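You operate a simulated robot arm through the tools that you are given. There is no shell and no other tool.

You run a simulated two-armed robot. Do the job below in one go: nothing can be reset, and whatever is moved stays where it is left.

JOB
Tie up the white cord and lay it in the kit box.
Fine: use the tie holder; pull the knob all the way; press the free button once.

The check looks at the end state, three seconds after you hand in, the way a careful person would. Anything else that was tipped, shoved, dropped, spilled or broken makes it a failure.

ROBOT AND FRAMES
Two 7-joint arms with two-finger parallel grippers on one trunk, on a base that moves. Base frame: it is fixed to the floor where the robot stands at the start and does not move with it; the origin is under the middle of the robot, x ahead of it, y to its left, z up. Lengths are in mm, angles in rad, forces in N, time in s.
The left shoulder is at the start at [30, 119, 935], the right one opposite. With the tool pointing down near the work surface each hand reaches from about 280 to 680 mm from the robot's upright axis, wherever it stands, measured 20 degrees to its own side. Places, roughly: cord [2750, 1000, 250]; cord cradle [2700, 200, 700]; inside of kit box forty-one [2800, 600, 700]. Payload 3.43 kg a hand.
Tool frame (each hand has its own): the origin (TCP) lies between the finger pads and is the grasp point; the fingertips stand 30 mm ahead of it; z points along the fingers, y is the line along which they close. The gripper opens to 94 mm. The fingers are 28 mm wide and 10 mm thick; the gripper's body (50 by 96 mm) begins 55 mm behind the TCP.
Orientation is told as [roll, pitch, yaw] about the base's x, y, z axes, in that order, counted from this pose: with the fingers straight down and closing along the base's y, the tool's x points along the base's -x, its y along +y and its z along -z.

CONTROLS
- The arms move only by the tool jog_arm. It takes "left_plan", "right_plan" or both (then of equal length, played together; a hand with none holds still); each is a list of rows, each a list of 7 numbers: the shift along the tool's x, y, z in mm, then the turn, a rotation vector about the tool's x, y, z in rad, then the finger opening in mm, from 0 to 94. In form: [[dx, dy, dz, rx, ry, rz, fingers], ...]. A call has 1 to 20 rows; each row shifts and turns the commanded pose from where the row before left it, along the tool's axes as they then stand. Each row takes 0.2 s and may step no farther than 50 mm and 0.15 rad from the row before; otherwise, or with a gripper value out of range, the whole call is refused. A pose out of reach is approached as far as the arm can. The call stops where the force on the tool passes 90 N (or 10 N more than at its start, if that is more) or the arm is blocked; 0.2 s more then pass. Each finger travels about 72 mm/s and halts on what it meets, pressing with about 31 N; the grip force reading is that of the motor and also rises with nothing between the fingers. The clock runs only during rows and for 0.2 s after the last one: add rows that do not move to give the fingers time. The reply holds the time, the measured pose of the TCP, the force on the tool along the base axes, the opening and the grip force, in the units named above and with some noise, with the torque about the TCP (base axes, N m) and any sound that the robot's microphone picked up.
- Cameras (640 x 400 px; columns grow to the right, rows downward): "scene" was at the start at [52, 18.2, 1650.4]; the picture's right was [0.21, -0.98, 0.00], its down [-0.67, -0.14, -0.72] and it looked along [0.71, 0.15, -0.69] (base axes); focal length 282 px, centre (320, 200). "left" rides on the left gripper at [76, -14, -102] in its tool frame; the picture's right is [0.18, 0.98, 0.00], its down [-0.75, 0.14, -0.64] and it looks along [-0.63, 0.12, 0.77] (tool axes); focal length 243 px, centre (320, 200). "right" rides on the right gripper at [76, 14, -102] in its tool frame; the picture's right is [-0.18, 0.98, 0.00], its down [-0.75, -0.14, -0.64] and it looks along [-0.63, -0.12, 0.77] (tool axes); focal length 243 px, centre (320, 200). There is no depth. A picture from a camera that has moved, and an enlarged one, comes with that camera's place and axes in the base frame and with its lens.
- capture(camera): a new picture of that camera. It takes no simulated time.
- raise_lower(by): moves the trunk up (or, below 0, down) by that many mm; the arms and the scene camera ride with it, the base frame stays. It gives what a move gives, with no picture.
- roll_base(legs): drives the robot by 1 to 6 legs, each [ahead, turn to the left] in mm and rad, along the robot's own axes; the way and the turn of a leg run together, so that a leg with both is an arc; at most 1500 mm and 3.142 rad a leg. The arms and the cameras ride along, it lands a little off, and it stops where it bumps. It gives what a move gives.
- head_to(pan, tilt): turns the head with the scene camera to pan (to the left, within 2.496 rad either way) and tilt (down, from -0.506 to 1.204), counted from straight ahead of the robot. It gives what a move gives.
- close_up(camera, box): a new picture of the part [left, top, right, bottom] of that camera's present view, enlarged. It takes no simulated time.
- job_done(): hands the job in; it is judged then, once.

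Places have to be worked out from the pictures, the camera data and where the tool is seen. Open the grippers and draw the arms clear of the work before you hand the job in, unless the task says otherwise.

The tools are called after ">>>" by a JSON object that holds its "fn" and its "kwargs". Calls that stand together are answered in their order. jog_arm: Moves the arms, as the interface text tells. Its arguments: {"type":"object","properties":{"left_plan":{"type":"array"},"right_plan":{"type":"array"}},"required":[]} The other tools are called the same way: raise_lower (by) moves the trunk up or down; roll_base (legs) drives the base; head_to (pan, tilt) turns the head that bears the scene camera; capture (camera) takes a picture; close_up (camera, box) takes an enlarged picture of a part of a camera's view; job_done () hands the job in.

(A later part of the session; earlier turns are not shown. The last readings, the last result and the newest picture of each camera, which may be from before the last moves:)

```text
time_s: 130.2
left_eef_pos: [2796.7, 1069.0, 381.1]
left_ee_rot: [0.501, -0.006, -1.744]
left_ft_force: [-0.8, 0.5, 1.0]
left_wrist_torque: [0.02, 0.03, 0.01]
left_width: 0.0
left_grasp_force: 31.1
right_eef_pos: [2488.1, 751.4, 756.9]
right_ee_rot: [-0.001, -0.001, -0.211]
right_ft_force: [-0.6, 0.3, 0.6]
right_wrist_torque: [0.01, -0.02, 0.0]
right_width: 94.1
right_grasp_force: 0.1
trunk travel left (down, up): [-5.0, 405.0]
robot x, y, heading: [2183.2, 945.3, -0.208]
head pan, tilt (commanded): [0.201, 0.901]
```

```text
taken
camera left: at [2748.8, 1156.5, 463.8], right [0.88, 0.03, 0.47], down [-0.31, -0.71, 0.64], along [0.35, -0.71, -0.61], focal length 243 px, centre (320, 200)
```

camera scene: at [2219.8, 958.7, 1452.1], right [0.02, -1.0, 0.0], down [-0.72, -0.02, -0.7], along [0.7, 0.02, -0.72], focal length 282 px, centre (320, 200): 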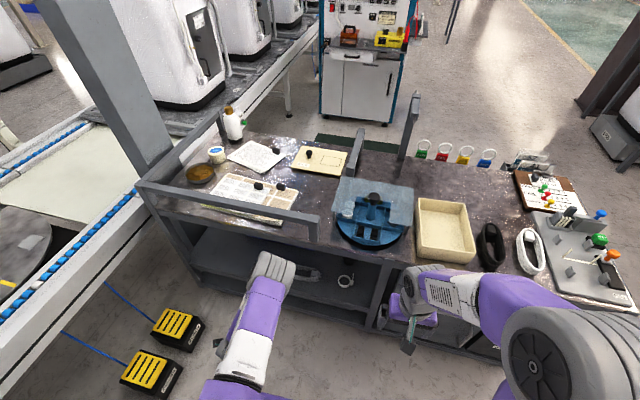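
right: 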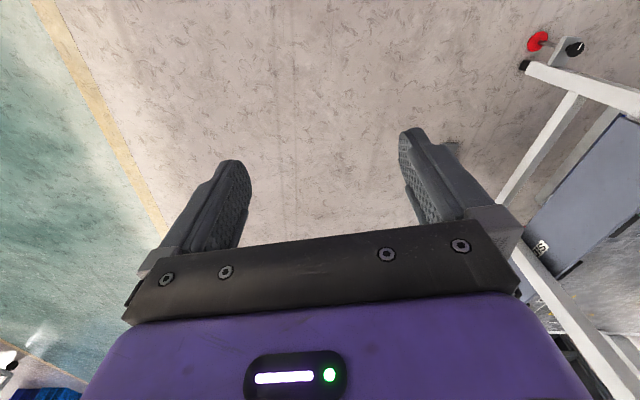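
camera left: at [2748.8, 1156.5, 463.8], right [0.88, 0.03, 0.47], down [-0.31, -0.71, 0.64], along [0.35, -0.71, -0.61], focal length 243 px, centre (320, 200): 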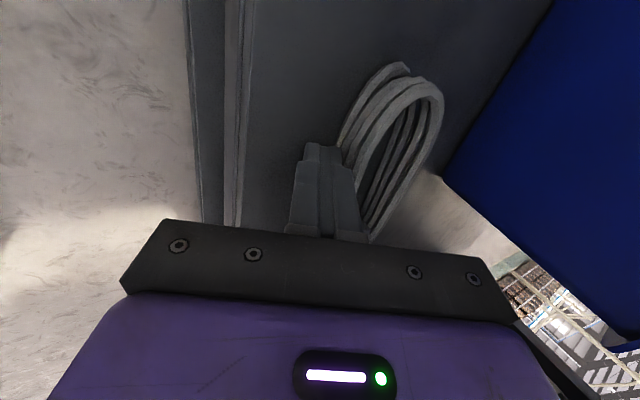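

The push is done. I withdraw the hand to the left and return to the reference viewpoint to check.

>>> {"fn": "jog_arm", "kwargs": {"left_plan": [[0, -17.5, -9.6, 0, 0, 0, 0], [0, -28, -20, 0, 0, 0, 0], [0, -35, -20, 0, 0, 0, 0], [0, -35, -20, 0, 0, 0, 0], [0, -35, -20, 0, 0, 0, 0], [40, -20, -10, 0, 0, 0, 0], [45, -10, 0, 0, 0, 0, 0], [45, 0, 0, 0, 0, 0, 0], [45, 0, 0, 0, 0, 0, 0], [45, 0, 0, 0, 0, 0, 0], [0, 0, 0, 0, 0, 0, 0]]}}

>>> {"fn": "roll_base", "kwargs": {"legs": [[60, 0]]}}

>>> {"fn": "close_up", "kwargs": {"camera": "scene", "box": [268, 232, 340, 277]}}

```text
time_s: 132.6
left_eef_pos: [2630.3, 1319.8, 383.7]
left_ee_rot: [0.502, -0.005, -1.745]
left_ft_force: [-0.3, 0.2, -0.1]
left_wrist_torque: [-0.01, -0.02, -0.03]
left_width: 0.1
left_grasp_force: 31.0
right_eef_pos: [2488.7, 751.8, 757.8]
right_ee_rot: [0.001, 0.001, -0.211]
right_ft_force: [1.5, -0.8, 0.2]
right_wrist_torque: [-0.01, 0.01, 0.01]
right_width: 93.8
right_grasp_force: 0.1
trunk travel left (down, up): [-5.0, 405.0]
robot x, y, heading: [2184.5, 949.4, -0.207]
head pan, tilt (commanded): [0.201, 0.901]
```

```text
time_s: 133.5
left_eef_pos: [2688.3, 1308.2, 382.7]
left_ee_rot: [0.501, -0.005, -1.743]
left_ft_force: [-0.3, 0.1, 0.7]
left_wrist_torque: [-0.01, 0.01, -0.01]
left_width: 0.0
left_grasp_force: 31.3
right_eef_pos: [2545.9, 738.4, 757.3]
right_ee_rot: [0.0, -0.001, -0.211]
right_ft_force: [-0.4, 0.4, 0.2]
right_wrist_torque: [-0.01, 0.02, 0.01]
right_width: 94.0
right_grasp_force: 0.1
trunk travel left (down, up): [-5.0, 405.0]
robot x, y, heading: [2240.3, 940.1, -0.213]
head pan, tilt (commanded): [0.201, 0.901]
```

```text
8.89 times, centred on (304, 254) of scene
camera zoom: at [2288.7, 942.7, 1444.2], right [-0.01, -1.0, 0.0], down [-0.78, 0.01, -0.62], along [0.62, -0.01, -0.78], focal length 2506 px, centre (462, -284)
```

zoom: 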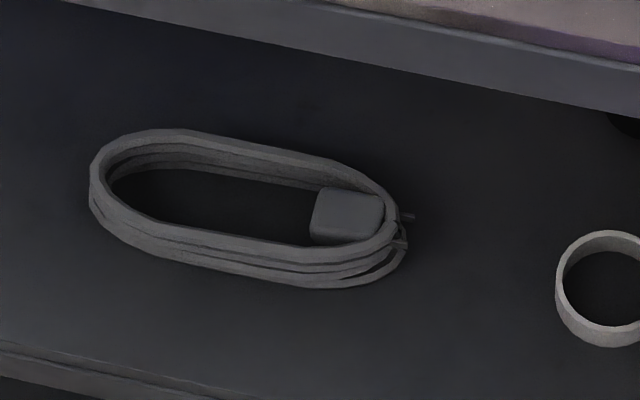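

The coil is now within about 5 mm and 1.5° of its original place, and the clip and cart are unchanged. I back off, raise the trunk and bring the left hand back up to its neutral upright pose.

>>> {"fn": "roll_base", "kwargs": {"legs": [[-80, 0]]}}

>>> {"fn": "raise_lower", "kwargs": {"by": 195}}

>>> {"fn": "jog_arm", "kwargs": {"left_plan": [[0, -20, -40, 0, 0, 0, 0], [0, -20, -40, 0, 0, 0, 0], [-20, -20, -35, 0.125, 0, 0, 20], [-20, -20, -35, 0.125, 0, 0, 40], [-20, -20, -35, 0.125, 0, 0, 60], [-20, -20, -35, 0.125, 0, 0, 60], [0, 0, -30, 0, 0, -0.1428, 60], [0, 0, -30, 0, 0, -0.1428, 60], [0, 0, -30, 0, 0, -0.1428, 60], [0, 0, -30, 0, 0, -0.1428, 60], [0, 0, 0, 0, 0, -0.1428, 60], [0, 0, 0, 0, 0, -0.1428, 60], [0, 0, 0, 0, 0, -0.1428, 60], [0, 0, 0, 0, 0, -0.1428, 60], [0, 0, 0, 0, 0, -0.1428, 60], [0, 0, 0, 0, 0, -0.1428, 60], [0, 0, 0, 0, 0, -0.1428, 60], [0, 0, 0, 0, 0, 0, 60]]}}

>>> {"fn": "capture", "kwargs": {"camera": "scene"}}

```text
time_s: 134.6
left_eef_pos: [2610.5, 1324.2, 383.5]
left_ee_rot: [0.5, -0.004, -1.742]
left_ft_force: [-0.3, 0.4, 1.0]
left_wrist_torque: [0.02, 0.02, 0.02]
left_width: 0.0
left_grasp_force: 31.3
right_eef_pos: [2466.9, 755.2, 757.3]
right_ee_rot: [-0.001, 0.0, -0.211]
right_ft_force: [-1.1, -0.1, 0.0]
right_wrist_torque: [0.01, -0.04, 0.04]
right_width: 94.3
right_grasp_force: 0.0
trunk travel left (down, up): [-5.0, 405.0]
robot x, y, heading: [2160.6, 953.8, -0.208]
head pan, tilt (commanded): [0.201, 0.901]
```

```text
time_s: 136.7
left_eef_pos: [2610.3, 1324.9, 577.6]
left_ee_rot: [0.5, -0.006, -1.744]
left_ft_force: [0.4, 0.1, -0.8]
left_wrist_torque: [0.01, 0.01, -0.04]
left_width: 0.0
left_grasp_force: 30.7
right_eef_pos: [2467.8, 755.2, 951.7]
right_ee_rot: [0.0, 0.0, -0.211]
right_ft_force: [0.5, 0.5, 0.4]
right_wrist_torque: [0.0, 0.02, 0.0]
right_width: 93.8
right_grasp_force: 0.1
trunk travel left (down, up): [-200.0, 210.0]
robot x, y, heading: [2163.3, 951.6, -0.209]
head pan, tilt (commanded): [0.201, 0.901]
```

```text
time_s: 140.5
left_eef_pos: [2408.0, 1280.5, 856.7]
left_ee_rot: [-0.007, 0.0, -0.171]
left_ft_force: [-0.6, -1.2, -0.6]
left_wrist_torque: [0.02, 0.01, -0.02]
left_width: 60.0
left_grasp_force: 0.1
right_eef_pos: [2466.6, 755.6, 951.9]
right_ee_rot: [0.001, -0.001, -0.21]
right_ft_force: [0.7, 0.0, 0.2]
right_wrist_torque: [-0.01, 0.02, 0.02]
right_width: 93.9
right_grasp_force: 0.2
trunk travel left (down, up): [-200.0, 210.0]
robot x, y, heading: [2156.6, 951.9, -0.207]
head pan, tilt (commanded): [0.201, 0.901]
```

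```text
taken
camera scene: at [2209.6, 959.5, 1639.2], right [-0.01, -1.0, 0.0], down [-0.78, 0.01, -0.62], along [0.62, -0.01, -0.78], focal length 282 px, centre (320, 200)
```

scene: 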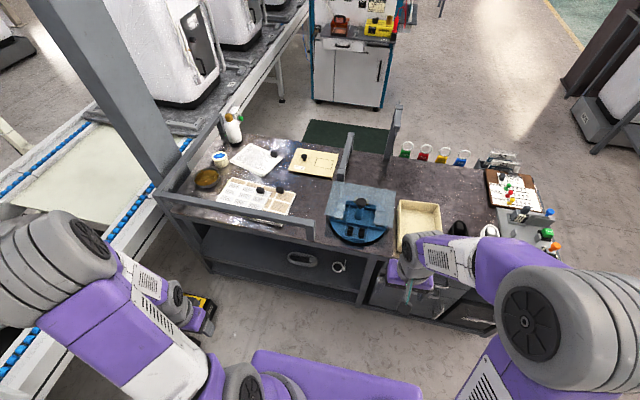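

Trunk is up and the tool upright. I tuck the left hand in and drive back to the cradle end of the cart.

>>> {"fn": "jog_arm", "kwargs": {"left_plan": [[-22.7, -30.6, -14.3, 0, 0, 0, 60], [-22.7, -30.6, -14.3, 0, 0, 0, 60], [-22.7, -30.6, -14.3, 0, 0, 0, 60], [-22.7, -30.6, -14.3, 0, 0, 0, 60], [-22.7, -30.6, -14.3, 0, 0, 0, 60], [-22.7, -30.6, -14.3, 0, 0, 0, 60], [-22.7, -30.6, -14.3, 0, 0, 0, 60], [0, 0, 0, 0, 0, 0, 60]]}}

>>> {"fn": "roll_base", "kwargs": {"legs": [[-60, 0], [0, -1.36], [850, 0], [0, 1.34]]}}

>>> {"fn": "capture", "kwargs": {"camera": "scene"}}

```text
time_s: 142.3
left_eef_pos: [2537.1, 1048.6, 958.2]
left_ee_rot: [-0.004, 0.0, -0.173]
left_ft_force: [0.0, 1.2, -0.6]
left_wrist_torque: [-0.02, 0.03, -0.03]
left_width: 60.3
left_grasp_force: 0.1
left hand out of reach, approached as far as the arm can: row 1
right_eef_pos: [2467.6, 755.9, 953.0]
right_ee_rot: [0.001, -0.001, -0.211]
right_ft_force: [-0.3, 1.0, -0.2]
right_wrist_torque: [0.0, -0.02, 0.01]
right_width: 93.9
right_grasp_force: 0.1
trunk travel left (down, up): [-200.0, 210.0]
robot x, y, heading: [2158.7, 954.9, -0.204]
head pan, tilt (commanded): [0.201, 0.901]
```

```text
time_s: 154.1
left_eef_pos: [2488.0, 192.8, 958.7]
left_ee_rot: [-0.005, 0.0, -0.192]
left_ft_force: [-0.1, -0.8, 0.2]
left_wrist_torque: [-0.01, -0.01, 0.0]
left_width: 60.0
left_grasp_force: 0.1
right_eef_pos: [2414.2, -97.6, 952.4]
right_ee_rot: [-0.002, 0.0, -0.227]
right_ft_force: [0.6, 0.3, -0.9]
right_wrist_torque: [0.02, -0.04, -0.03]
right_width: 94.0
right_grasp_force: 0.1
trunk travel left (down, up): [-200.0, 210.0]
robot x, y, heading: [2112.5, 104.4, -0.226]
head pan, tilt (commanded): [0.201, 0.901]
```

```text
taken
camera scene: at [2159.6, 110.2, 1639.2], right [-0.03, -1.0, 0.0], down [-0.78, 0.02, -0.62], along [0.62, -0.02, -0.78], focal length 282 px, centre (320, 200)
```

scene: 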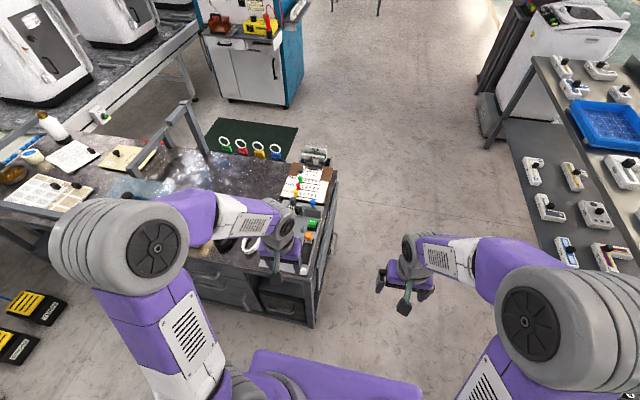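

I stand at (2112, 104), heading -0.23. The left wrist camera should see the cradle and cords well, so I take its picture.

>>> {"fn": "capture", "kwargs": {"camera": "left"}}

>>> {"fn": "capture", "kwargs": {"camera": "right"}}

```text
taken
camera left: at [2410.3, 195.5, 1060.0], right [0.01, 1.0, -0.01], down [0.77, 0.0, 0.64], along [0.64, -0.01, -0.77], focal length 243 px, centre (320, 200)
```

left: 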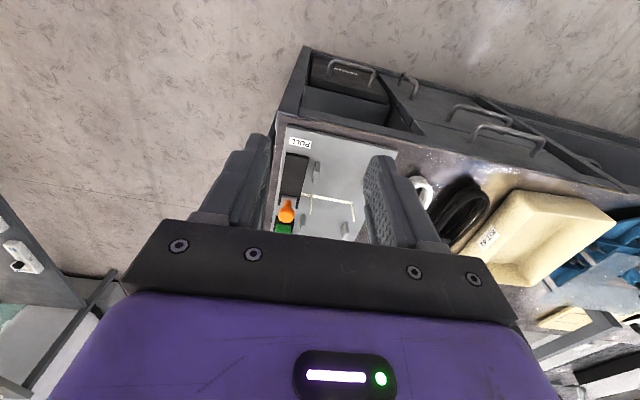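

```text
taken
camera right: at [2343.2, -64.9, 1054.7], right [0.4, 0.92, 0.0], down [0.7, -0.31, 0.64], along [0.59, -0.26, -0.77], focal length 243 px, centre (320, 200)
```

right: 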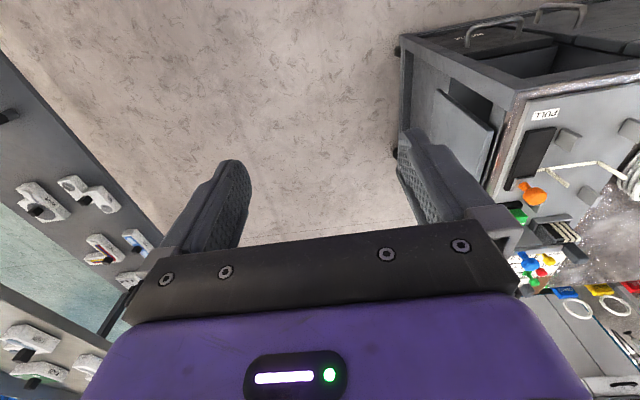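

The hand hides the fixtures. I swing the left hand aside to the left so the scene camera can see the cradle and cords, and tilt the head.

>>> {"fn": "jog_arm", "kwargs": {"left_plan": [[15, 40, 0, 0, 0, 0, 60], [15, 40, 0, 0, 0, 0, 60], [15, 40, 0, 0, 0, 0, 60], [15, 40, 0, 0, 0, 0, 60], [15, 40, 0, 0, 0, 0, 60], [15, 40, 0, 0, 0, 0, 60], [0, 0, 0, 0, 0, 0, 60]]}}

>>> {"fn": "head_to", "kwargs": {"pan": 0.3, "tilt": 1.0}}

>>> {"fn": "capture", "kwargs": {"camera": "scene"}}

```text
time_s: 155.7
left_eef_pos: [2445.4, 445.7, 956.9]
left_ee_rot: [-0.005, 0.0, -0.191]
left_ft_force: [-0.1, -0.7, -0.1]
left_wrist_torque: [-0.01, 0.0, -0.02]
left_width: 60.0
left_grasp_force: 0.0
right_eef_pos: [2413.0, -99.0, 950.3]
right_ee_rot: [-0.001, 0.002, -0.229]
right_ft_force: [0.1, -0.7, -0.5]
right_wrist_torque: [-0.02, 0.03, 0.0]
right_width: 94.1
right_grasp_force: 0.1
trunk travel left (down, up): [-200.0, 210.0]
robot x, y, heading: [2111.0, 104.6, -0.225]
head pan, tilt (commanded): [0.201, 0.901]
```

```text
time_s: 156.3
left_eef_pos: [2445.2, 444.8, 957.5]
left_ee_rot: [-0.003, 0.001, -0.192]
left_ft_force: [-0.5, 0.2, 0.2]
left_wrist_torque: [-0.01, -0.01, 0.02]
left_width: 59.9
left_grasp_force: 0.0
right_eef_pos: [2413.5, -98.0, 952.1]
right_ee_rot: [0.002, -0.001, -0.227]
right_ft_force: [0.3, 0.7, 0.3]
right_wrist_torque: [0.02, -0.01, 0.01]
right_width: 93.8
right_grasp_force: 0.1
trunk travel left (down, up): [-200.0, 210.0]
robot x, y, heading: [2106.4, 103.1, -0.226]
head pan, tilt (commanded): [0.3, 1.0]
```

```text
taken
camera scene: at [2153.6, 117.1, 1632.0], right [0.07, -1.0, 0.0], down [-0.84, -0.06, -0.54], along [0.54, 0.04, -0.84], focal length 282 px, centre (320, 200)
```

scene: 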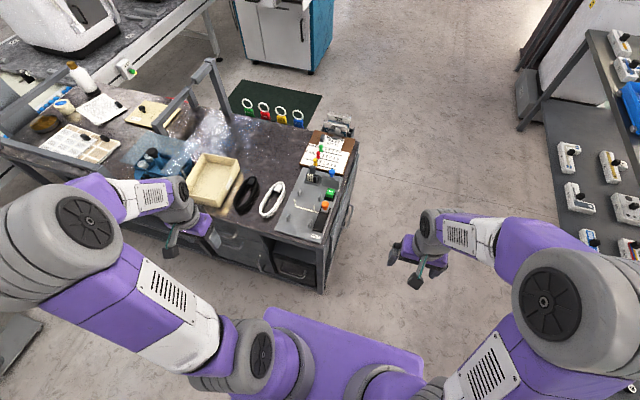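

Now the cradle, both cords and the box are in clear view. I enlarge them.

>>> {"fn": "close_up", "kwargs": {"camera": "scene", "box": [260, 150, 360, 250]}}

>>> {"fn": "close_up", "kwargs": {"camera": "scene", "box": [180, 140, 300, 240]}}

>>> {"fn": "close_up", "kwargs": {"camera": "scene", "box": [275, 165, 345, 240]}}

```text
4.00 times, centred on (310, 200) of scene
camera zoom: at [2153.6, 117.1, 1632.0], right [0.07, -1.0, 0.0], down [-0.84, -0.06, -0.54], along [0.54, 0.04, -0.84], focal length 1128 px, centre (360, 200)
```

zoom: 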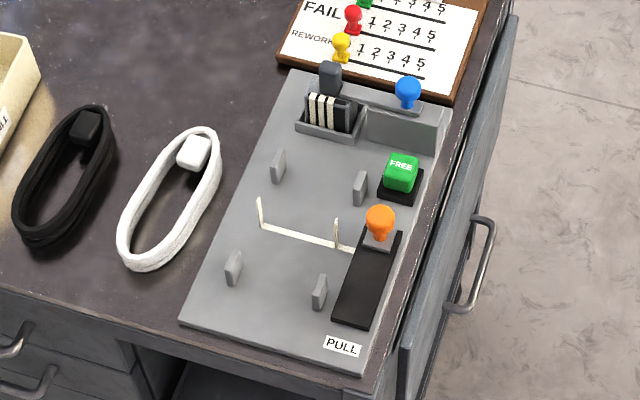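

```text
4.00 times, centred on (240, 190) of scene
camera zoom: at [2153.6, 117.1, 1632.0], right [0.07, -1.0, 0.0], down [-0.84, -0.06, -0.54], along [0.54, 0.04, -0.84], focal length 1128 px, centre (640, 240)
```

zoom: 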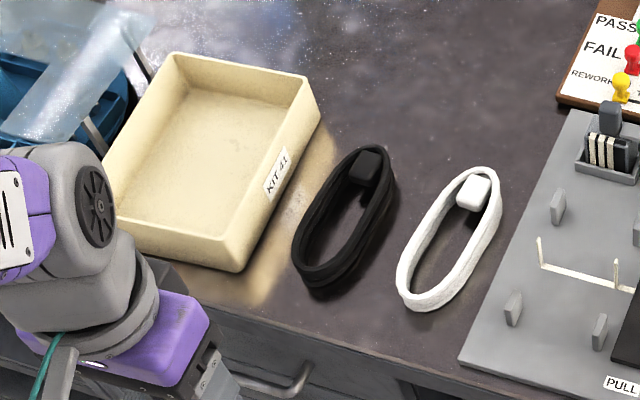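

```text
5.33 times, centred on (310, 202) of scene
camera zoom: at [2153.6, 117.1, 1632.0], right [0.07, -1.0, 0.0], down [-0.84, -0.06, -0.54], along [0.54, 0.04, -0.84], focal length 1503 px, centre (373, 187)
```

zoom: 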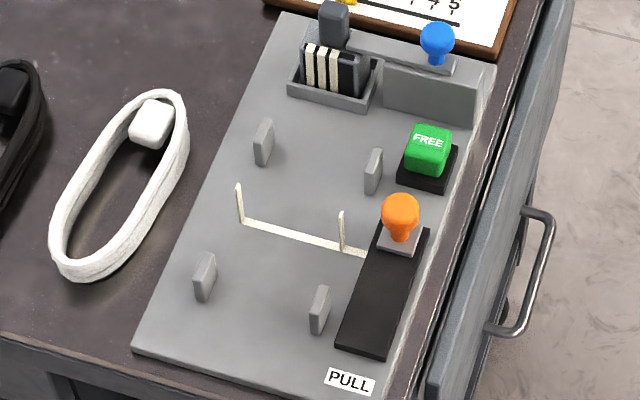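

All is clear: in cart axes (heading about -0.24) the cradle centre is at (2692, 217), pegs at ±60/±42 mm, tie strap across the middle, orange knob at about (2687, 139) with its track running toward me, FREE button at about (2756, 122). The white cord lies parallel, centre about (2723, 340), so it needs only a 127 mm sideways shift. I roll 50 mm closer.

>>> {"fn": "roll_base", "kwargs": {"legs": [[50, 0]]}}

>>> {"fn": "capture", "kwargs": {"camera": "scene"}}

>>> {"fn": "close_up", "kwargs": {"camera": "scene", "box": [235, 165, 345, 255]}}

```text
time_s: 157.3
left_eef_pos: [2494.6, 433.7, 957.5]
left_ee_rot: [-0.007, -0.001, -0.188]
left_ft_force: [0.1, -0.4, -0.4]
left_wrist_torque: [0.02, 0.05, -0.01]
left_width: 60.1
left_grasp_force: 0.1
right_eef_pos: [2463.3, -109.0, 953.1]
right_ee_rot: [0.001, 0.003, -0.228]
right_ft_force: [0.7, 0.2, 0.8]
right_wrist_torque: [0.01, 0.04, 0.03]
right_width: 94.0
right_grasp_force: 0.0
trunk travel left (down, up): [-200.0, 210.0]
robot x, y, heading: [2160.8, 95.8, -0.227]
head pan, tilt (commanded): [0.3, 1.0]
```

```text
taken
camera scene: at [2204.0, 105.5, 1631.9], right [0.07, -1.0, 0.0], down [-0.84, -0.06, -0.54], along [0.54, 0.04, -0.84], focal length 282 px, centre (320, 200)
```

scene: 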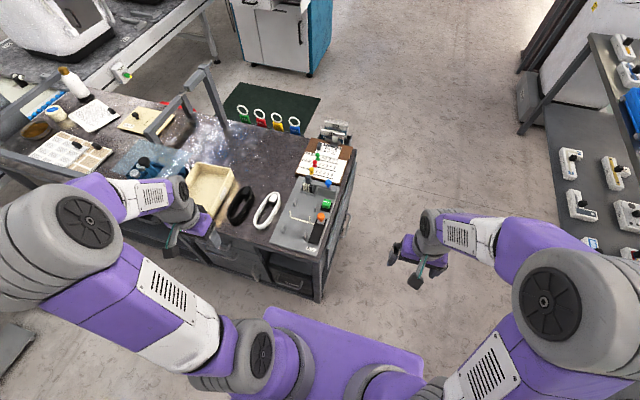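

```text
4.44 times, centred on (290, 210) of scene
camera zoom: at [2204.0, 105.5, 1631.9], right [0.07, -1.0, 0.0], down [-0.84, -0.06, -0.54], along [0.54, 0.04, -0.84], focal length 1253 px, centre (453, 156)
```

zoom: 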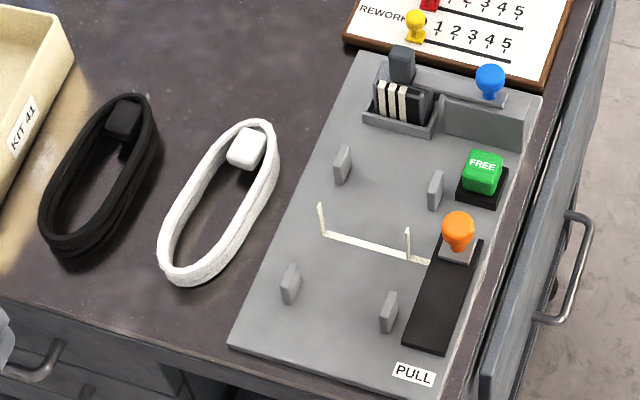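

The second view confirms the places (cradle centre (2691, 216)). I move the left hand over the white cord, to about (2700, 346, 830), turned to the cart's heading and opened to 84 mm.

>>> {"fn": "jog_arm", "kwargs": {"left_plan": [[-36.4, -8, 21.2, 0, 0, 0.0087, 84], [-36.4, -8, 21.2, 0, 0, 0.0087, 84], [-36.4, -8, 21.2, 0, 0, 0.0087, 84], [-36.4, -8, 21.2, 0, 0, 0.0087, 84], [-36.4, -8, 21.2, 0, 0, 0.0087, 84], [-36.4, -8, 21.2, 0, 0, 0.0087, 84], [0, 0, 0, 0, 0, 0, 84]]}}

>>> {"fn": "capture", "kwargs": {"camera": "left"}}

>>> {"fn": "capture", "kwargs": {"camera": "scene"}}

```text
time_s: 158.9
left_eef_pos: [2696.2, 342.8, 828.7]
left_ee_rot: [-0.005, -0.001, -0.242]
left_ft_force: [0.2, -0.9, 0.6]
left_wrist_torque: [0.02, -0.01, -0.03]
left_width: 83.7
left_grasp_force: 0.2
right_eef_pos: [2461.3, -108.2, 951.0]
right_ee_rot: [-0.001, 0.0, -0.229]
right_ft_force: [-0.3, 0.0, -0.2]
right_wrist_torque: [-0.01, 0.02, 0.01]
right_width: 94.1
right_grasp_force: 0.2
trunk travel left (down, up): [-200.0, 210.0]
robot x, y, heading: [2155.6, 94.7, -0.226]
head pan, tilt (commanded): [0.3, 1.0]
```

```text
taken
camera left: at [2618.3, 349.0, 931.6], right [0.06, 1.0, -0.01], down [0.77, -0.04, 0.64], along [0.64, -0.04, -0.77], focal length 243 px, centre (320, 200)
```

left: 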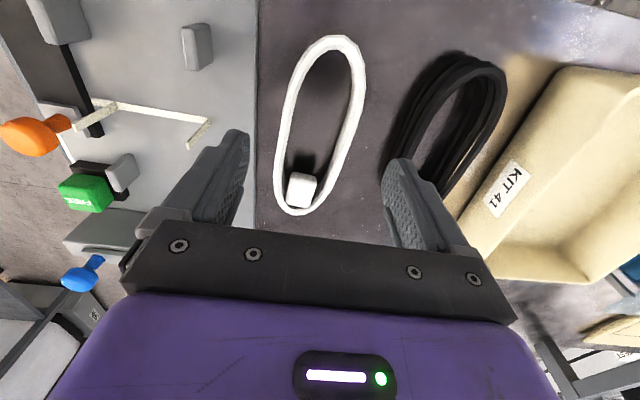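

```text
taken
camera scene: at [2201.1, 106.1, 1632.0], right [0.07, -1.0, 0.0], down [-0.84, -0.06, -0.54], along [0.54, 0.04, -0.84], focal length 282 px, centre (320, 200)
```

scene: 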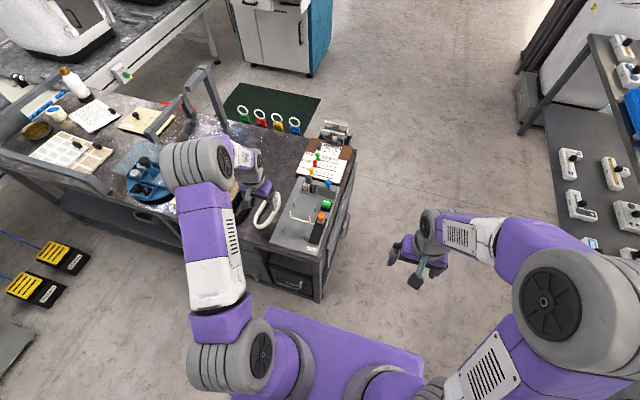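

The wrist view shows the white cord centred between the fingers, black cord and plate clear on either side. I lower 40 mm and take another picture to triangulate its height.

>>> {"fn": "jog_arm", "kwargs": {"left_plan": [[0, 0, 20, 0, 0, 0, 80], [0, 0, 20, 0, 0, 0, 80], [0, 0, 0, 0, 0, 0, 80]]}}

>>> {"fn": "capture", "kwargs": {"camera": "left"}}

>>> {"fn": "close_up", "kwargs": {"camera": "scene", "box": [230, 150, 350, 250]}}

```text
time_s: 159.7
left_eef_pos: [2695.6, 341.6, 790.9]
left_ee_rot: [-0.006, -0.001, -0.243]
left_ft_force: [0.0, 0.2, 0.2]
left_wrist_torque: [-0.04, -0.02, 0.01]
left_width: 79.9
left_grasp_force: 0.0
right_eef_pos: [2461.4, -109.7, 951.9]
right_ee_rot: [0.001, 0.001, -0.229]
right_ft_force: [-0.3, -1.0, 0.6]
right_wrist_torque: [0.03, 0.03, -0.02]
right_width: 94.0
right_grasp_force: 0.0
trunk travel left (down, up): [-200.0, 210.0]
robot x, y, heading: [2158.1, 94.2, -0.226]
head pan, tilt (commanded): [0.3, 1.0]
```

```text
taken
camera left: at [2618.4, 347.4, 892.2], right [0.06, 1.0, -0.01], down [0.77, -0.04, 0.64], along [0.64, -0.04, -0.77], focal length 243 px, centre (320, 200)
```

left: 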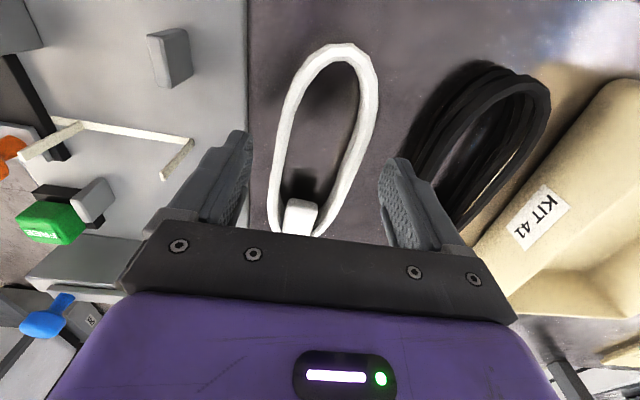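

```text
4.00 times, centred on (290, 200) of scene
camera zoom: at [2201.6, 106.0, 1632.0], right [0.07, -1.0, 0.0], down [-0.84, -0.06, -0.54], along [0.54, 0.04, -0.84], focal length 1128 px, centre (440, 200)
```

zoom: 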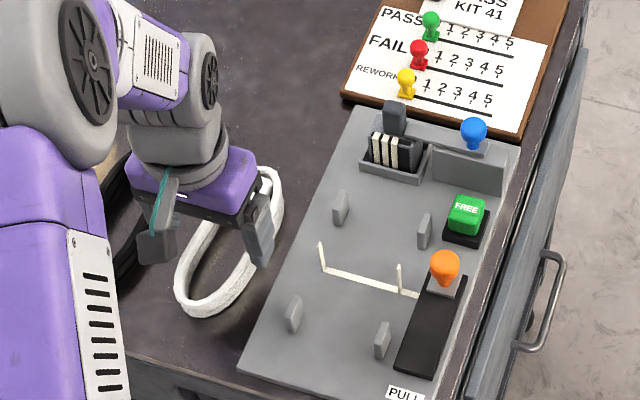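

The coil is centred within 2 mm, about 65 mm wide, heading about -0.28; the plate edge is 54 mm from its axis. I set 76 mm opening, align the tool, and descend to TCP z about 747 in steps.

>>> {"fn": "jog_arm", "kwargs": {"left_plan": [[0, 1.5, 0, 0, 0, 0.04, 76], [0, 0, 15, 0, 0, 0, 76], [0, 0, 15, 0, 0, 0, 76], [0, 0, 7, 0, 0, 0, 76], [0, 0, 7, 0, 0, 0, 76], [0, 0, 0, 0, 0, 0, 76]]}}

>>> {"fn": "capture", "kwargs": {"camera": "left"}}

>>> {"fn": "close_up", "kwargs": {"camera": "scene", "box": [230, 150, 350, 250]}}

```text
time_s: 161.1
left_eef_pos: [2695.6, 344.9, 750.8]
left_ee_rot: [-0.001, -0.008, -0.282]
left_ft_force: [-6.7, 3.8, 42.3]
left_wrist_torque: [0.86, 0.59, 0.04]
left_width: 75.5
left_grasp_force: 0.0
right_eef_pos: [2458.8, -109.6, 953.3]
right_ee_rot: [0.003, -0.004, -0.229]
right_ft_force: [-0.9, 0.2, -0.6]
right_wrist_torque: [0.01, -0.01, -0.01]
right_width: 94.1
right_grasp_force: 0.0
trunk travel left (down, up): [-200.0, 210.0]
robot x, y, heading: [2162.0, 92.0, -0.23]
head pan, tilt (commanded): [0.3, 1.0]
```

```text
taken
camera left: at [2617.6, 352.6, 851.5], right [0.1, 1.0, 0.0], down [0.76, -0.07, 0.65], along [0.64, -0.06, -0.76], focal length 243 px, centre (320, 200)
```

left: 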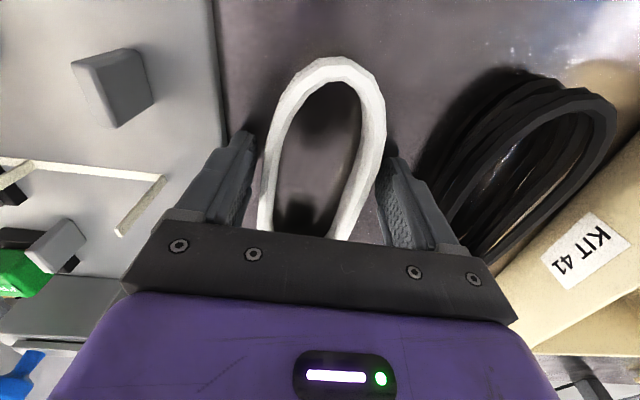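

```text
4.00 times, centred on (290, 200) of scene
camera zoom: at [2196.6, 104.3, 1632.6], right [0.07, -1.0, 0.0], down [-0.84, -0.06, -0.54], along [0.54, 0.04, -0.84], focal length 1128 px, centre (440, 200)
```

zoom: 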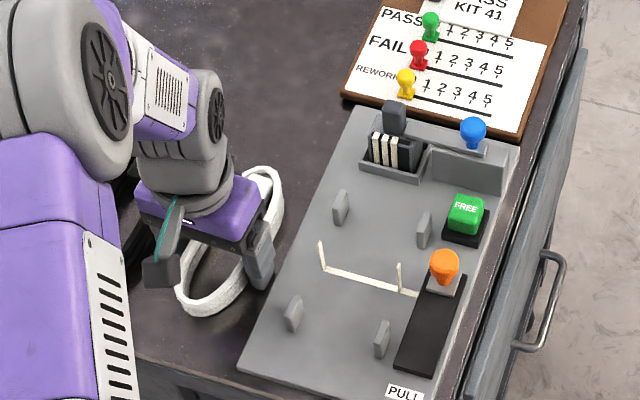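

The fingertips met the table at TCP z 751 (42 N), so the table top is at about 720, some 18 mm higher than I took it. I raise 13 mm, clear of the plate's thickness too, and check.

>>> {"fn": "jog_arm", "kwargs": {"left_plan": [[0, 0, -7, 0, 0, 0, 76], [0, 0, -6, 0, 0, 0, 76], [0, 0, 0, 0, 0, 0, 76]]}}

>>> {"fn": "capture", "kwargs": {"camera": "left"}}

```text
time_s: 161.9
left_eef_pos: [2696.0, 342.5, 758.1]
left_ee_rot: [-0.007, 0.0, -0.284]
left_ft_force: [0.3, -0.5, -0.4]
left_wrist_torque: [0.02, -0.01, 0.01]
left_width: 76.1
left_grasp_force: 0.0
right_eef_pos: [2463.0, -109.4, 950.3]
right_ee_rot: [0.0, 0.0, -0.228]
right_ft_force: [0.9, 0.6, -0.3]
right_wrist_torque: [-0.03, -0.01, -0.01]
right_width: 94.1
right_grasp_force: 0.0
trunk travel left (down, up): [-200.0, 210.0]
robot x, y, heading: [2157.7, 93.4, -0.226]
head pan, tilt (commanded): [0.3, 1.0]
```

```text
taken
camera left: at [2619.0, 352.2, 860.2], right [0.1, 1.0, -0.01], down [0.76, -0.07, 0.64], along [0.64, -0.07, -0.77], focal length 243 px, centre (320, 200)
```

left: 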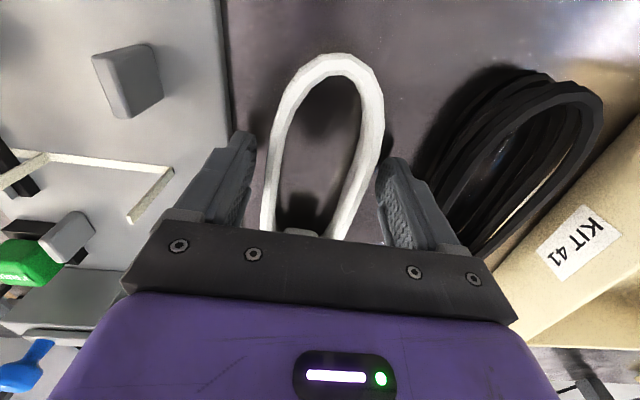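

No contact now (TCP z 758). I close the fingers on the white cord.

>>> {"fn": "jog_arm", "kwargs": {"left_plan": [[0, 0, 0, 0, 0, 0, 70], [0, 0, 0, 0, 0, 0, 60], [0, 0, 0, 0, 0, 0, 45], [0, 0, 0, 0, 0, 0, 30], [0, 0, 0, 0, 0, 0, 30]]}}

>>> {"fn": "capture", "kwargs": {"camera": "left"}}

```text
time_s: 163.1
left_eef_pos: [2696.3, 342.9, 758.0]
left_ee_rot: [-0.006, -0.001, -0.282]
left_ft_force: [-0.9, -1.0, -1.0]
left_wrist_torque: [-0.01, 0.01, -0.03]
left_width: 58.0
left_grasp_force: 30.9
right_eef_pos: [2461.7, -109.6, 951.9]
right_ee_rot: [0.0, 0.0, -0.229]
right_ft_force: [-0.2, 0.7, -1.4]
right_wrist_torque: [0.0, -0.04, 0.0]
right_width: 94.1
right_grasp_force: 0.0
trunk travel left (down, up): [-200.0, 210.0]
robot x, y, heading: [2161.3, 90.3, -0.228]
head pan, tilt (commanded): [0.3, 1.0]
```

```text
taken
camera left: at [2619.1, 352.4, 860.8], right [0.1, 1.0, -0.01], down [0.76, -0.07, 0.64], along [0.64, -0.07, -0.77], focal length 243 px, centre (320, 200)
```

left: 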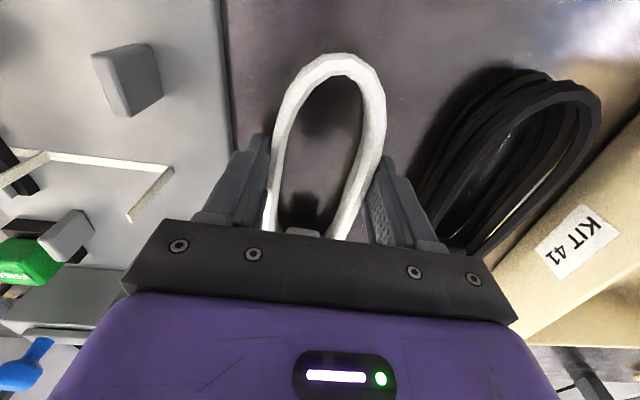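

Gripped at 58 mm. I lift 75 mm, turn to the cradle's heading (-0.24) and carry the cord sideways to over the cradle, TCP about (2660, 220).

>>> {"fn": "jog_arm", "kwargs": {"left_plan": [[0, 0, -10, 0, 0, 0, 30], [0, 0, -25, 0, 0, 0, 30], [0, 0, -40, 0, 0, 0, 30], [1.5, -32, 0, 0, 0, -0.021, 30], [1.5, -32, 0, 0, 0, -0.021, 30], [1.5, -32, 0, 0, 0, 0, 30], [1.4, -32, 0, 0, 0, 0, 30], [0, 0, 0, 0, 0, 0, 30]]}}

>>> {"fn": "capture", "kwargs": {"camera": "left"}}

>>> {"fn": "close_up", "kwargs": {"camera": "scene", "box": [230, 150, 350, 250]}}

```text
time_s: 164.9
left_eef_pos: [2657.9, 221.3, 835.3]
left_ee_rot: [-0.005, -0.001, -0.24]
left_ft_force: [-0.5, 0.1, -1.3]
left_wrist_torque: [0.03, -0.01, -0.01]
left_width: 57.8
left_grasp_force: 30.9
right_eef_pos: [2462.8, -108.8, 952.7]
right_ee_rot: [0.002, -0.001, -0.229]
right_ft_force: [-0.1, -0.6, -0.1]
right_wrist_torque: [0.01, 0.03, 0.0]
right_width: 94.2
right_grasp_force: 0.1
trunk travel left (down, up): [-200.0, 210.0]
robot x, y, heading: [2159.5, 94.0, -0.225]
head pan, tilt (commanded): [0.3, 1.0]
```

```text
taken
camera left: at [2580.8, 227.7, 937.4], right [0.06, 1.0, -0.01], down [0.77, -0.04, 0.64], along [0.64, -0.04, -0.77], focal length 243 px, centre (320, 200)
```

left: 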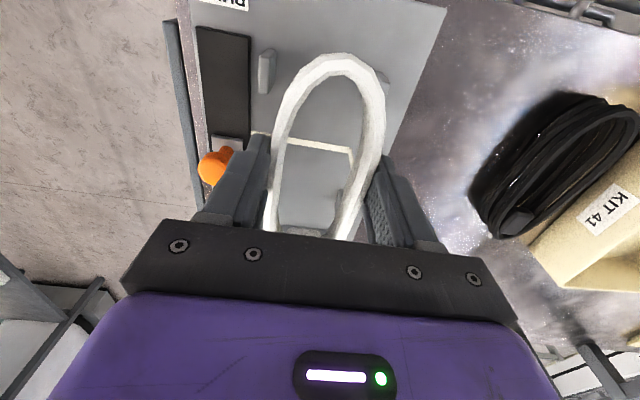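

```text
4.00 times, centred on (290, 200) of scene
camera zoom: at [2202.1, 106.5, 1632.0], right [0.07, -1.0, 0.0], down [-0.84, -0.06, -0.54], along [0.54, 0.04, -0.84], focal length 1128 px, centre (440, 200)
```

zoom: 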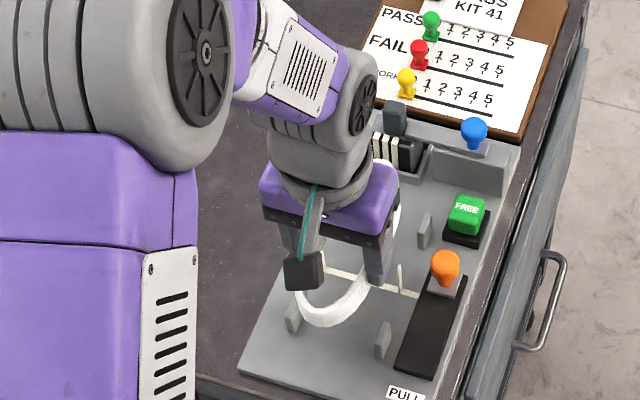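

The cord hangs centred over the cradle. I descend to z about 792 and check the pegs and strap from both cameras.

>>> {"fn": "jog_arm", "kwargs": {"left_plan": [[0, 0, 15, 0, 0, 0, 30], [0, 0, 15, 0, 0, 0, 30], [0, -0.5, 13, 0, 0, 0, 30], [0, 0, 0, 0, 0, 0, 30]]}}

>>> {"fn": "capture", "kwargs": {"camera": "left"}}

>>> {"fn": "close_up", "kwargs": {"camera": "scene", "box": [260, 165, 340, 245]}}

```text
time_s: 165.9
left_eef_pos: [2658.0, 220.8, 791.3]
left_ee_rot: [-0.004, -0.001, -0.241]
left_ft_force: [-0.4, -0.2, -1.0]
left_wrist_torque: [-0.01, 0.02, -0.01]
left_width: 57.9
left_grasp_force: 31.1
right_eef_pos: [2462.6, -109.9, 952.0]
right_ee_rot: [0.0, 0.001, -0.228]
right_ft_force: [0.3, 0.0, -0.7]
right_wrist_torque: [-0.01, -0.03, 0.0]
right_width: 94.1
right_grasp_force: 0.0
trunk travel left (down, up): [-200.0, 210.0]
robot x, y, heading: [2161.8, 93.9, -0.225]
head pan, tilt (commanded): [0.3, 1.0]
```

```text
taken
camera left: at [2580.3, 227.3, 893.5], right [0.06, 1.0, -0.01], down [0.77, -0.04, 0.64], along [0.64, -0.04, -0.77], focal length 243 px, centre (320, 200)
```

left: 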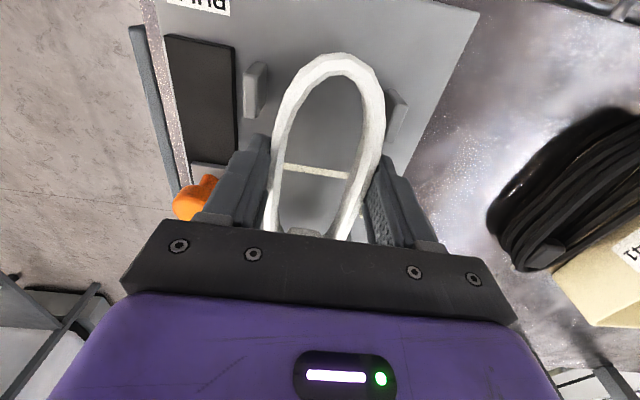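

```text
5.00 times, centred on (300, 205) of scene
camera zoom: at [2201.7, 106.0, 1632.0], right [0.07, -1.0, 0.0], down [-0.84, -0.06, -0.54], along [0.54, 0.04, -0.84], focal length 1409 px, centre (420, 175)
```

zoom: 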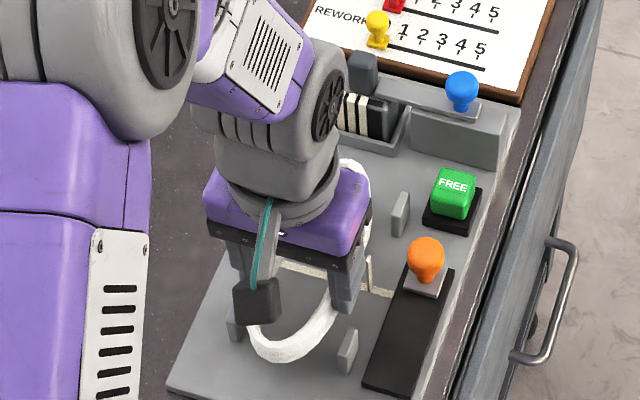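

The front pegs are symmetric about the tool (within 1 mm). I lower the cord into the cradle in small steps, watching the force.

>>> {"fn": "jog_arm", "kwargs": {"left_plan": [[0, 0, 7, 0, 0, 0, 30], [0, 0, 6, 0, 0, 0, 30], [0, 0, 5, 0, 0, 0, 30], [0, 0, 0, 0, 0, 0, 30]]}}

>>> {"fn": "capture", "kwargs": {"camera": "left"}}

```text
time_s: 166.9
left_eef_pos: [2658.8, 220.5, 772.0]
left_ee_rot: [-0.006, -0.001, -0.242]
left_ft_force: [-0.7, -0.4, -1.8]
left_wrist_torque: [0.04, 0.03, 0.04]
left_width: 57.6
left_grasp_force: 30.6
right_eef_pos: [2461.7, -108.8, 951.8]
right_ee_rot: [-0.002, -0.001, -0.229]
right_ft_force: [-0.3, 0.4, -0.1]
right_wrist_torque: [0.01, 0.03, -0.01]
right_width: 94.0
right_grasp_force: 0.0
trunk travel left (down, up): [-200.0, 210.0]
robot x, y, heading: [2159.6, 94.5, -0.228]
head pan, tilt (commanded): [0.3, 1.0]
```

```text
taken
camera left: at [2581.5, 226.7, 875.4], right [0.06, 1.0, -0.01], down [0.77, -0.04, 0.64], along [0.64, -0.04, -0.77], focal length 243 px, centre (320, 200)
```

left: 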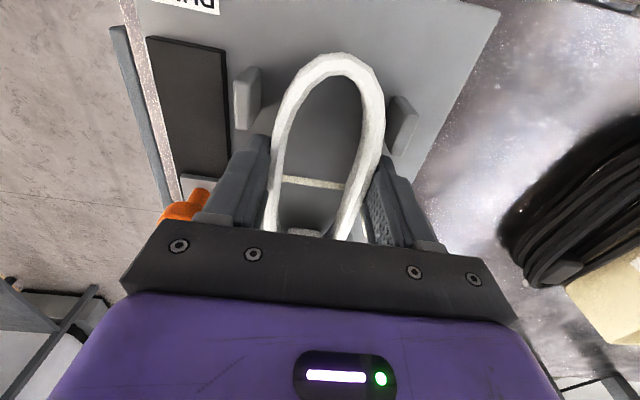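

Still free at z 772; the coil is about 3 mm left of centre at its front, within clearance. I shift 1.5 mm right and lower until it touches down.

>>> {"fn": "jog_arm", "kwargs": {"left_plan": [[0, -1.5, 2, 0, 0, 0, 30], [0, 0, 2, 0, 0, 0, 30], [0, 0, 2, 0, 0, 0, 30], [0, 0, 0, 0, 0, 0, 30]]}}

```text
time_s: 167.9
left_eef_pos: [2658.9, 218.3, 769.4]
left_ee_rot: [-0.005, -0.002, -0.243]
left_ft_force: [-2.0, -0.6, 9.0]
left_wrist_torque: [0.26, -0.06, -0.18]
left_width: 57.6
left_grasp_force: 30.7
right_eef_pos: [2462.1, -110.4, 953.3]
right_ee_rot: [0.001, 0.001, -0.229]
right_ft_force: [-0.7, 0.1, 0.0]
right_wrist_torque: [0.01, -0.02, 0.01]
right_width: 94.0
right_grasp_force: 0.1
trunk travel left (down, up): [-200.0, 210.0]
robot x, y, heading: [2158.0, 92.6, -0.223]
head pan, tilt (commanded): [0.3, 1.0]
```

The cord is down on the plate (9 N). I open the fingers slightly and rise.

>>> {"fn": "jog_arm", "kwargs": {"left_plan": [[0, 0, -1, 0, 0, 0, 60], [0, 0, 0, 0, 0, 0, 66], [0, 0, 0, 0, 0, 0, 66], [0, 0, -15, 0, 0, 0, 66], [0, 0, -30, 0, 0, 0, 66], [0, 0, -40, 0, 0, 0, 66], [0, 0, 0, 0, 0, 0, 66]]}}

>>> {"fn": "capture", "kwargs": {"camera": "left"}}

>>> {"fn": "close_up", "kwargs": {"camera": "scene", "box": [260, 165, 340, 245]}}

```text
time_s: 169.5
left_eef_pos: [2659.3, 217.9, 855.5]
left_ee_rot: [-0.006, 0.001, -0.241]
left_ft_force: [0.9, 0.0, 0.2]
left_wrist_torque: [0.0, -0.02, -0.03]
left_width: 66.0
left_grasp_force: 0.0
right_eef_pos: [2462.3, -108.3, 952.0]
right_ee_rot: [0.001, -0.001, -0.229]
right_ft_force: [-0.1, 0.0, -0.3]
right_wrist_torque: [0.03, 0.04, 0.01]
right_width: 94.0
right_grasp_force: 0.1
trunk travel left (down, up): [-200.0, 210.0]
robot x, y, heading: [2162.4, 91.7, -0.228]
head pan, tilt (commanded): [0.3, 1.0]
```

```text
taken
camera left: at [2581.1, 223.8, 957.5], right [0.06, 1.0, -0.01], down [0.77, -0.04, 0.64], along [0.64, -0.04, -0.77], focal length 243 px, centre (320, 200)
```

left: 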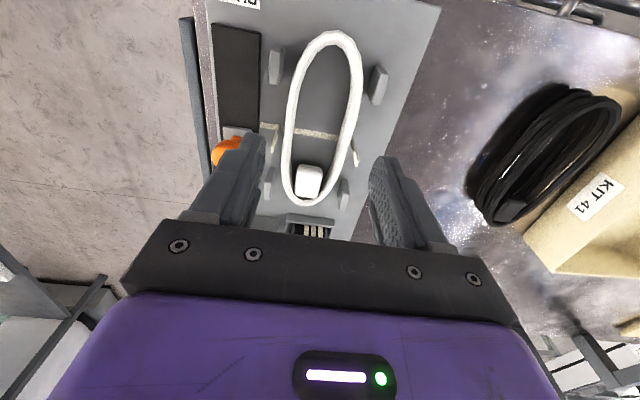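

```text
5.00 times, centred on (300, 205) of scene
camera zoom: at [2202.4, 106.0, 1631.9], right [0.07, -1.0, 0.0], down [-0.84, -0.06, -0.54], along [0.54, 0.04, -0.84], focal length 1409 px, centre (420, 175)
```

zoom: 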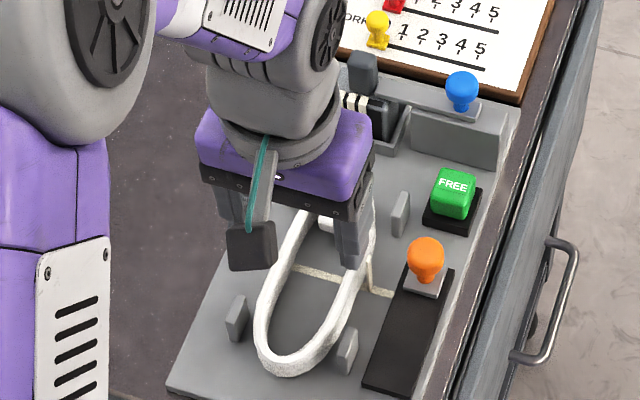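

The white cord lies neatly between the four pegs with the tie strap under it. Next the orange knob: I move the left hand over it, at about (2680, 138, 855), for a straight look.

>>> {"fn": "jog_arm", "kwargs": {"left_plan": [[-13, -24.2, 0, 0, 0, 0, 66], [-13, -24.2, 0, 0, 0, 0, 66], [-13, -24.2, 0, 0, 0, 0, 66], [0, 0, 0, 0, 0, 0, 66]]}}

>>> {"fn": "capture", "kwargs": {"camera": "left"}}

>>> {"fn": "close_up", "kwargs": {"camera": "scene", "box": [260, 165, 340, 245]}}

```text
time_s: 170.5
left_eef_pos: [2679.3, 140.5, 854.3]
left_ee_rot: [-0.007, -0.002, -0.241]
left_ft_force: [0.9, 0.2, -0.4]
left_wrist_torque: [0.01, 0.01, 0.01]
left_width: 66.3
left_grasp_force: 0.0
right_eef_pos: [2461.4, -107.8, 952.2]
right_ee_rot: [0.002, 0.001, -0.229]
right_ft_force: [0.3, 0.1, -1.1]
right_wrist_torque: [0.0, 0.0, -0.05]
right_width: 94.0
right_grasp_force: 0.0
trunk travel left (down, up): [-200.0, 210.0]
robot x, y, heading: [2159.5, 95.9, -0.228]
head pan, tilt (commanded): [0.3, 1.0]
```

```text
taken
camera left: at [2602.1, 146.7, 956.0], right [0.06, 1.0, -0.01], down [0.77, -0.04, 0.64], along [0.64, -0.04, -0.77], focal length 243 px, centre (320, 200)
```

left: 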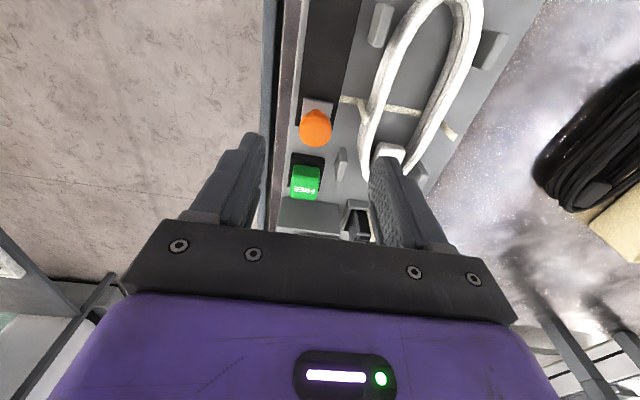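

```text
5.00 times, centred on (300, 205) of scene
camera zoom: at [2201.7, 106.5, 1632.0], right [0.07, -1.0, 0.0], down [-0.84, -0.06, -0.54], along [0.54, 0.04, -0.84], focal length 1409 px, centre (420, 175)
```

zoom: 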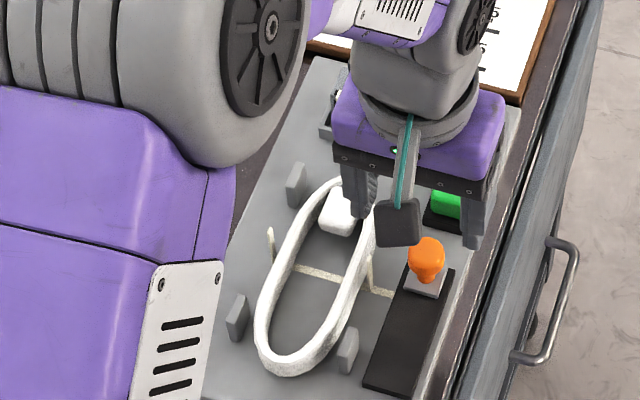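

The knob's ball is nearly below the tool, at about (2676, 139, 789). I narrow the opening to 40 mm, correct 3 mm, and descend to z 787.

>>> {"fn": "jog_arm", "kwargs": {"left_plan": [[3, -1.5, 0, 0, 0, 0, 40], [0, 0, 0, 0, 0, 0, 40], [0, 0, 20, 0, 0, 0, 40], [0, 0, 20, 0, 0, 0, 40], [0, 0, 15, 0, 0, 0, 40], [0, 0, 12, 0, 0, 0, 40], [0, 0, 0, 0, 0, 0, 40]]}}

>>> {"fn": "capture", "kwargs": {"camera": "left"}}

>>> {"fn": "close_up", "kwargs": {"camera": "scene", "box": [260, 165, 340, 245]}}

```text
time_s: 172.1
left_eef_pos: [2675.5, 137.5, 788.2]
left_ee_rot: [-0.006, -0.002, -0.241]
left_ft_force: [-0.1, 0.6, -0.2]
left_wrist_torque: [0.0, 0.01, 0.01]
left_width: 40.0
left_grasp_force: 0.0
right_eef_pos: [2461.6, -109.4, 952.2]
right_ee_rot: [0.001, -0.001, -0.228]
right_ft_force: [1.0, 0.5, 0.1]
right_wrist_torque: [0.03, 0.02, -0.02]
right_width: 94.0
right_grasp_force: 0.0
trunk travel left (down, up): [-200.0, 210.0]
robot x, y, heading: [2157.3, 94.0, -0.228]
head pan, tilt (commanded): [0.3, 1.0]
```

```text
taken
camera left: at [2597.9, 143.9, 889.1], right [0.06, 1.0, -0.01], down [0.77, -0.04, 0.64], along [0.64, -0.04, -0.77], focal length 243 px, centre (320, 200)
```

left: 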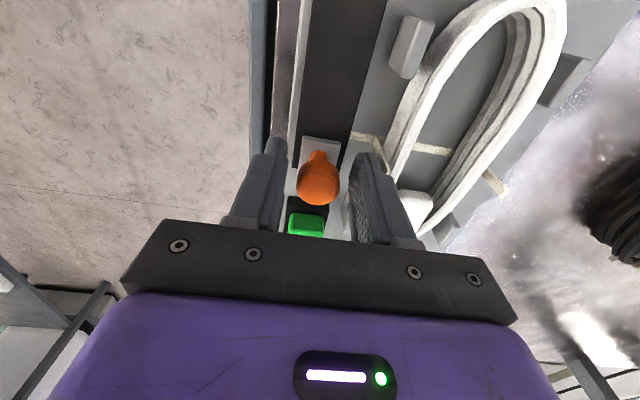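

```text
5.00 times, centred on (300, 205) of scene
camera zoom: at [2201.7, 106.0, 1632.0], right [0.07, -1.0, 0.0], down [-0.84, -0.06, -0.54], along [0.54, 0.04, -0.84], focal length 1409 px, centre (420, 175)
```

zoom: 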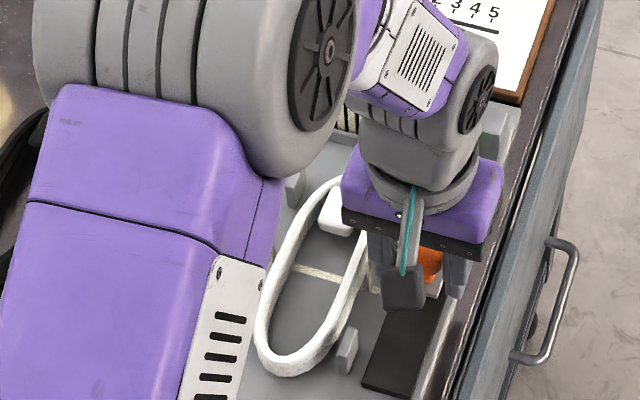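

The knob is between the fingers. I lower 5 mm more and close on it.

>>> {"fn": "jog_arm", "kwargs": {"left_plan": [[0, 0, 5, 0, 0, 0, 40], [0, 0, 0, 0, 0, 0, 25], [0, 0, 0, 0, 0, 0, 12], [0, 0, 0, 0, 0, 0, 5], [0, 0, 0, 0, 0, 0, 5]]}}

>>> {"fn": "capture", "kwargs": {"camera": "left"}}

```text
time_s: 173.3
left_eef_pos: [2674.8, 137.4, 781.9]
left_ee_rot: [-0.004, 0.0, -0.241]
left_ft_force: [0.4, 0.2, -0.9]
left_wrist_torque: [0.01, -0.13, 0.05]
left_width: 24.5
left_grasp_force: 44.4
right_eef_pos: [2462.0, -109.3, 950.9]
right_ee_rot: [0.0, 0.001, -0.228]
right_ft_force: [0.1, -0.1, -0.4]
right_wrist_torque: [0.01, -0.01, -0.03]
right_width: 94.0
right_grasp_force: 0.0
trunk travel left (down, up): [-200.0, 210.0]
robot x, y, heading: [2157.0, 94.4, -0.229]
head pan, tilt (commanded): [0.3, 1.0]
```

```text
taken
camera left: at [2597.5, 144.4, 884.3], right [0.06, 1.0, -0.01], down [0.77, -0.04, 0.64], along [0.64, -0.04, -0.77], focal length 243 px, centre (320, 200)
```

left: 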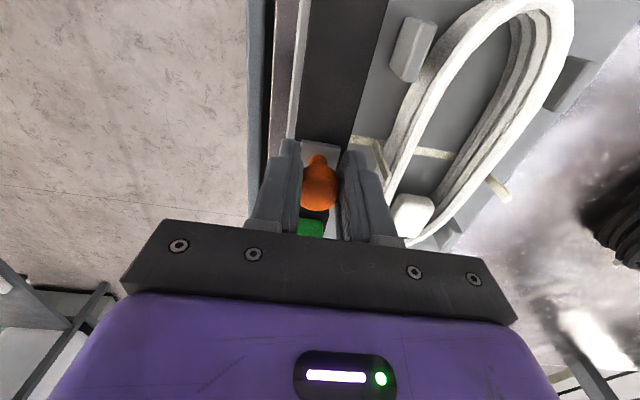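

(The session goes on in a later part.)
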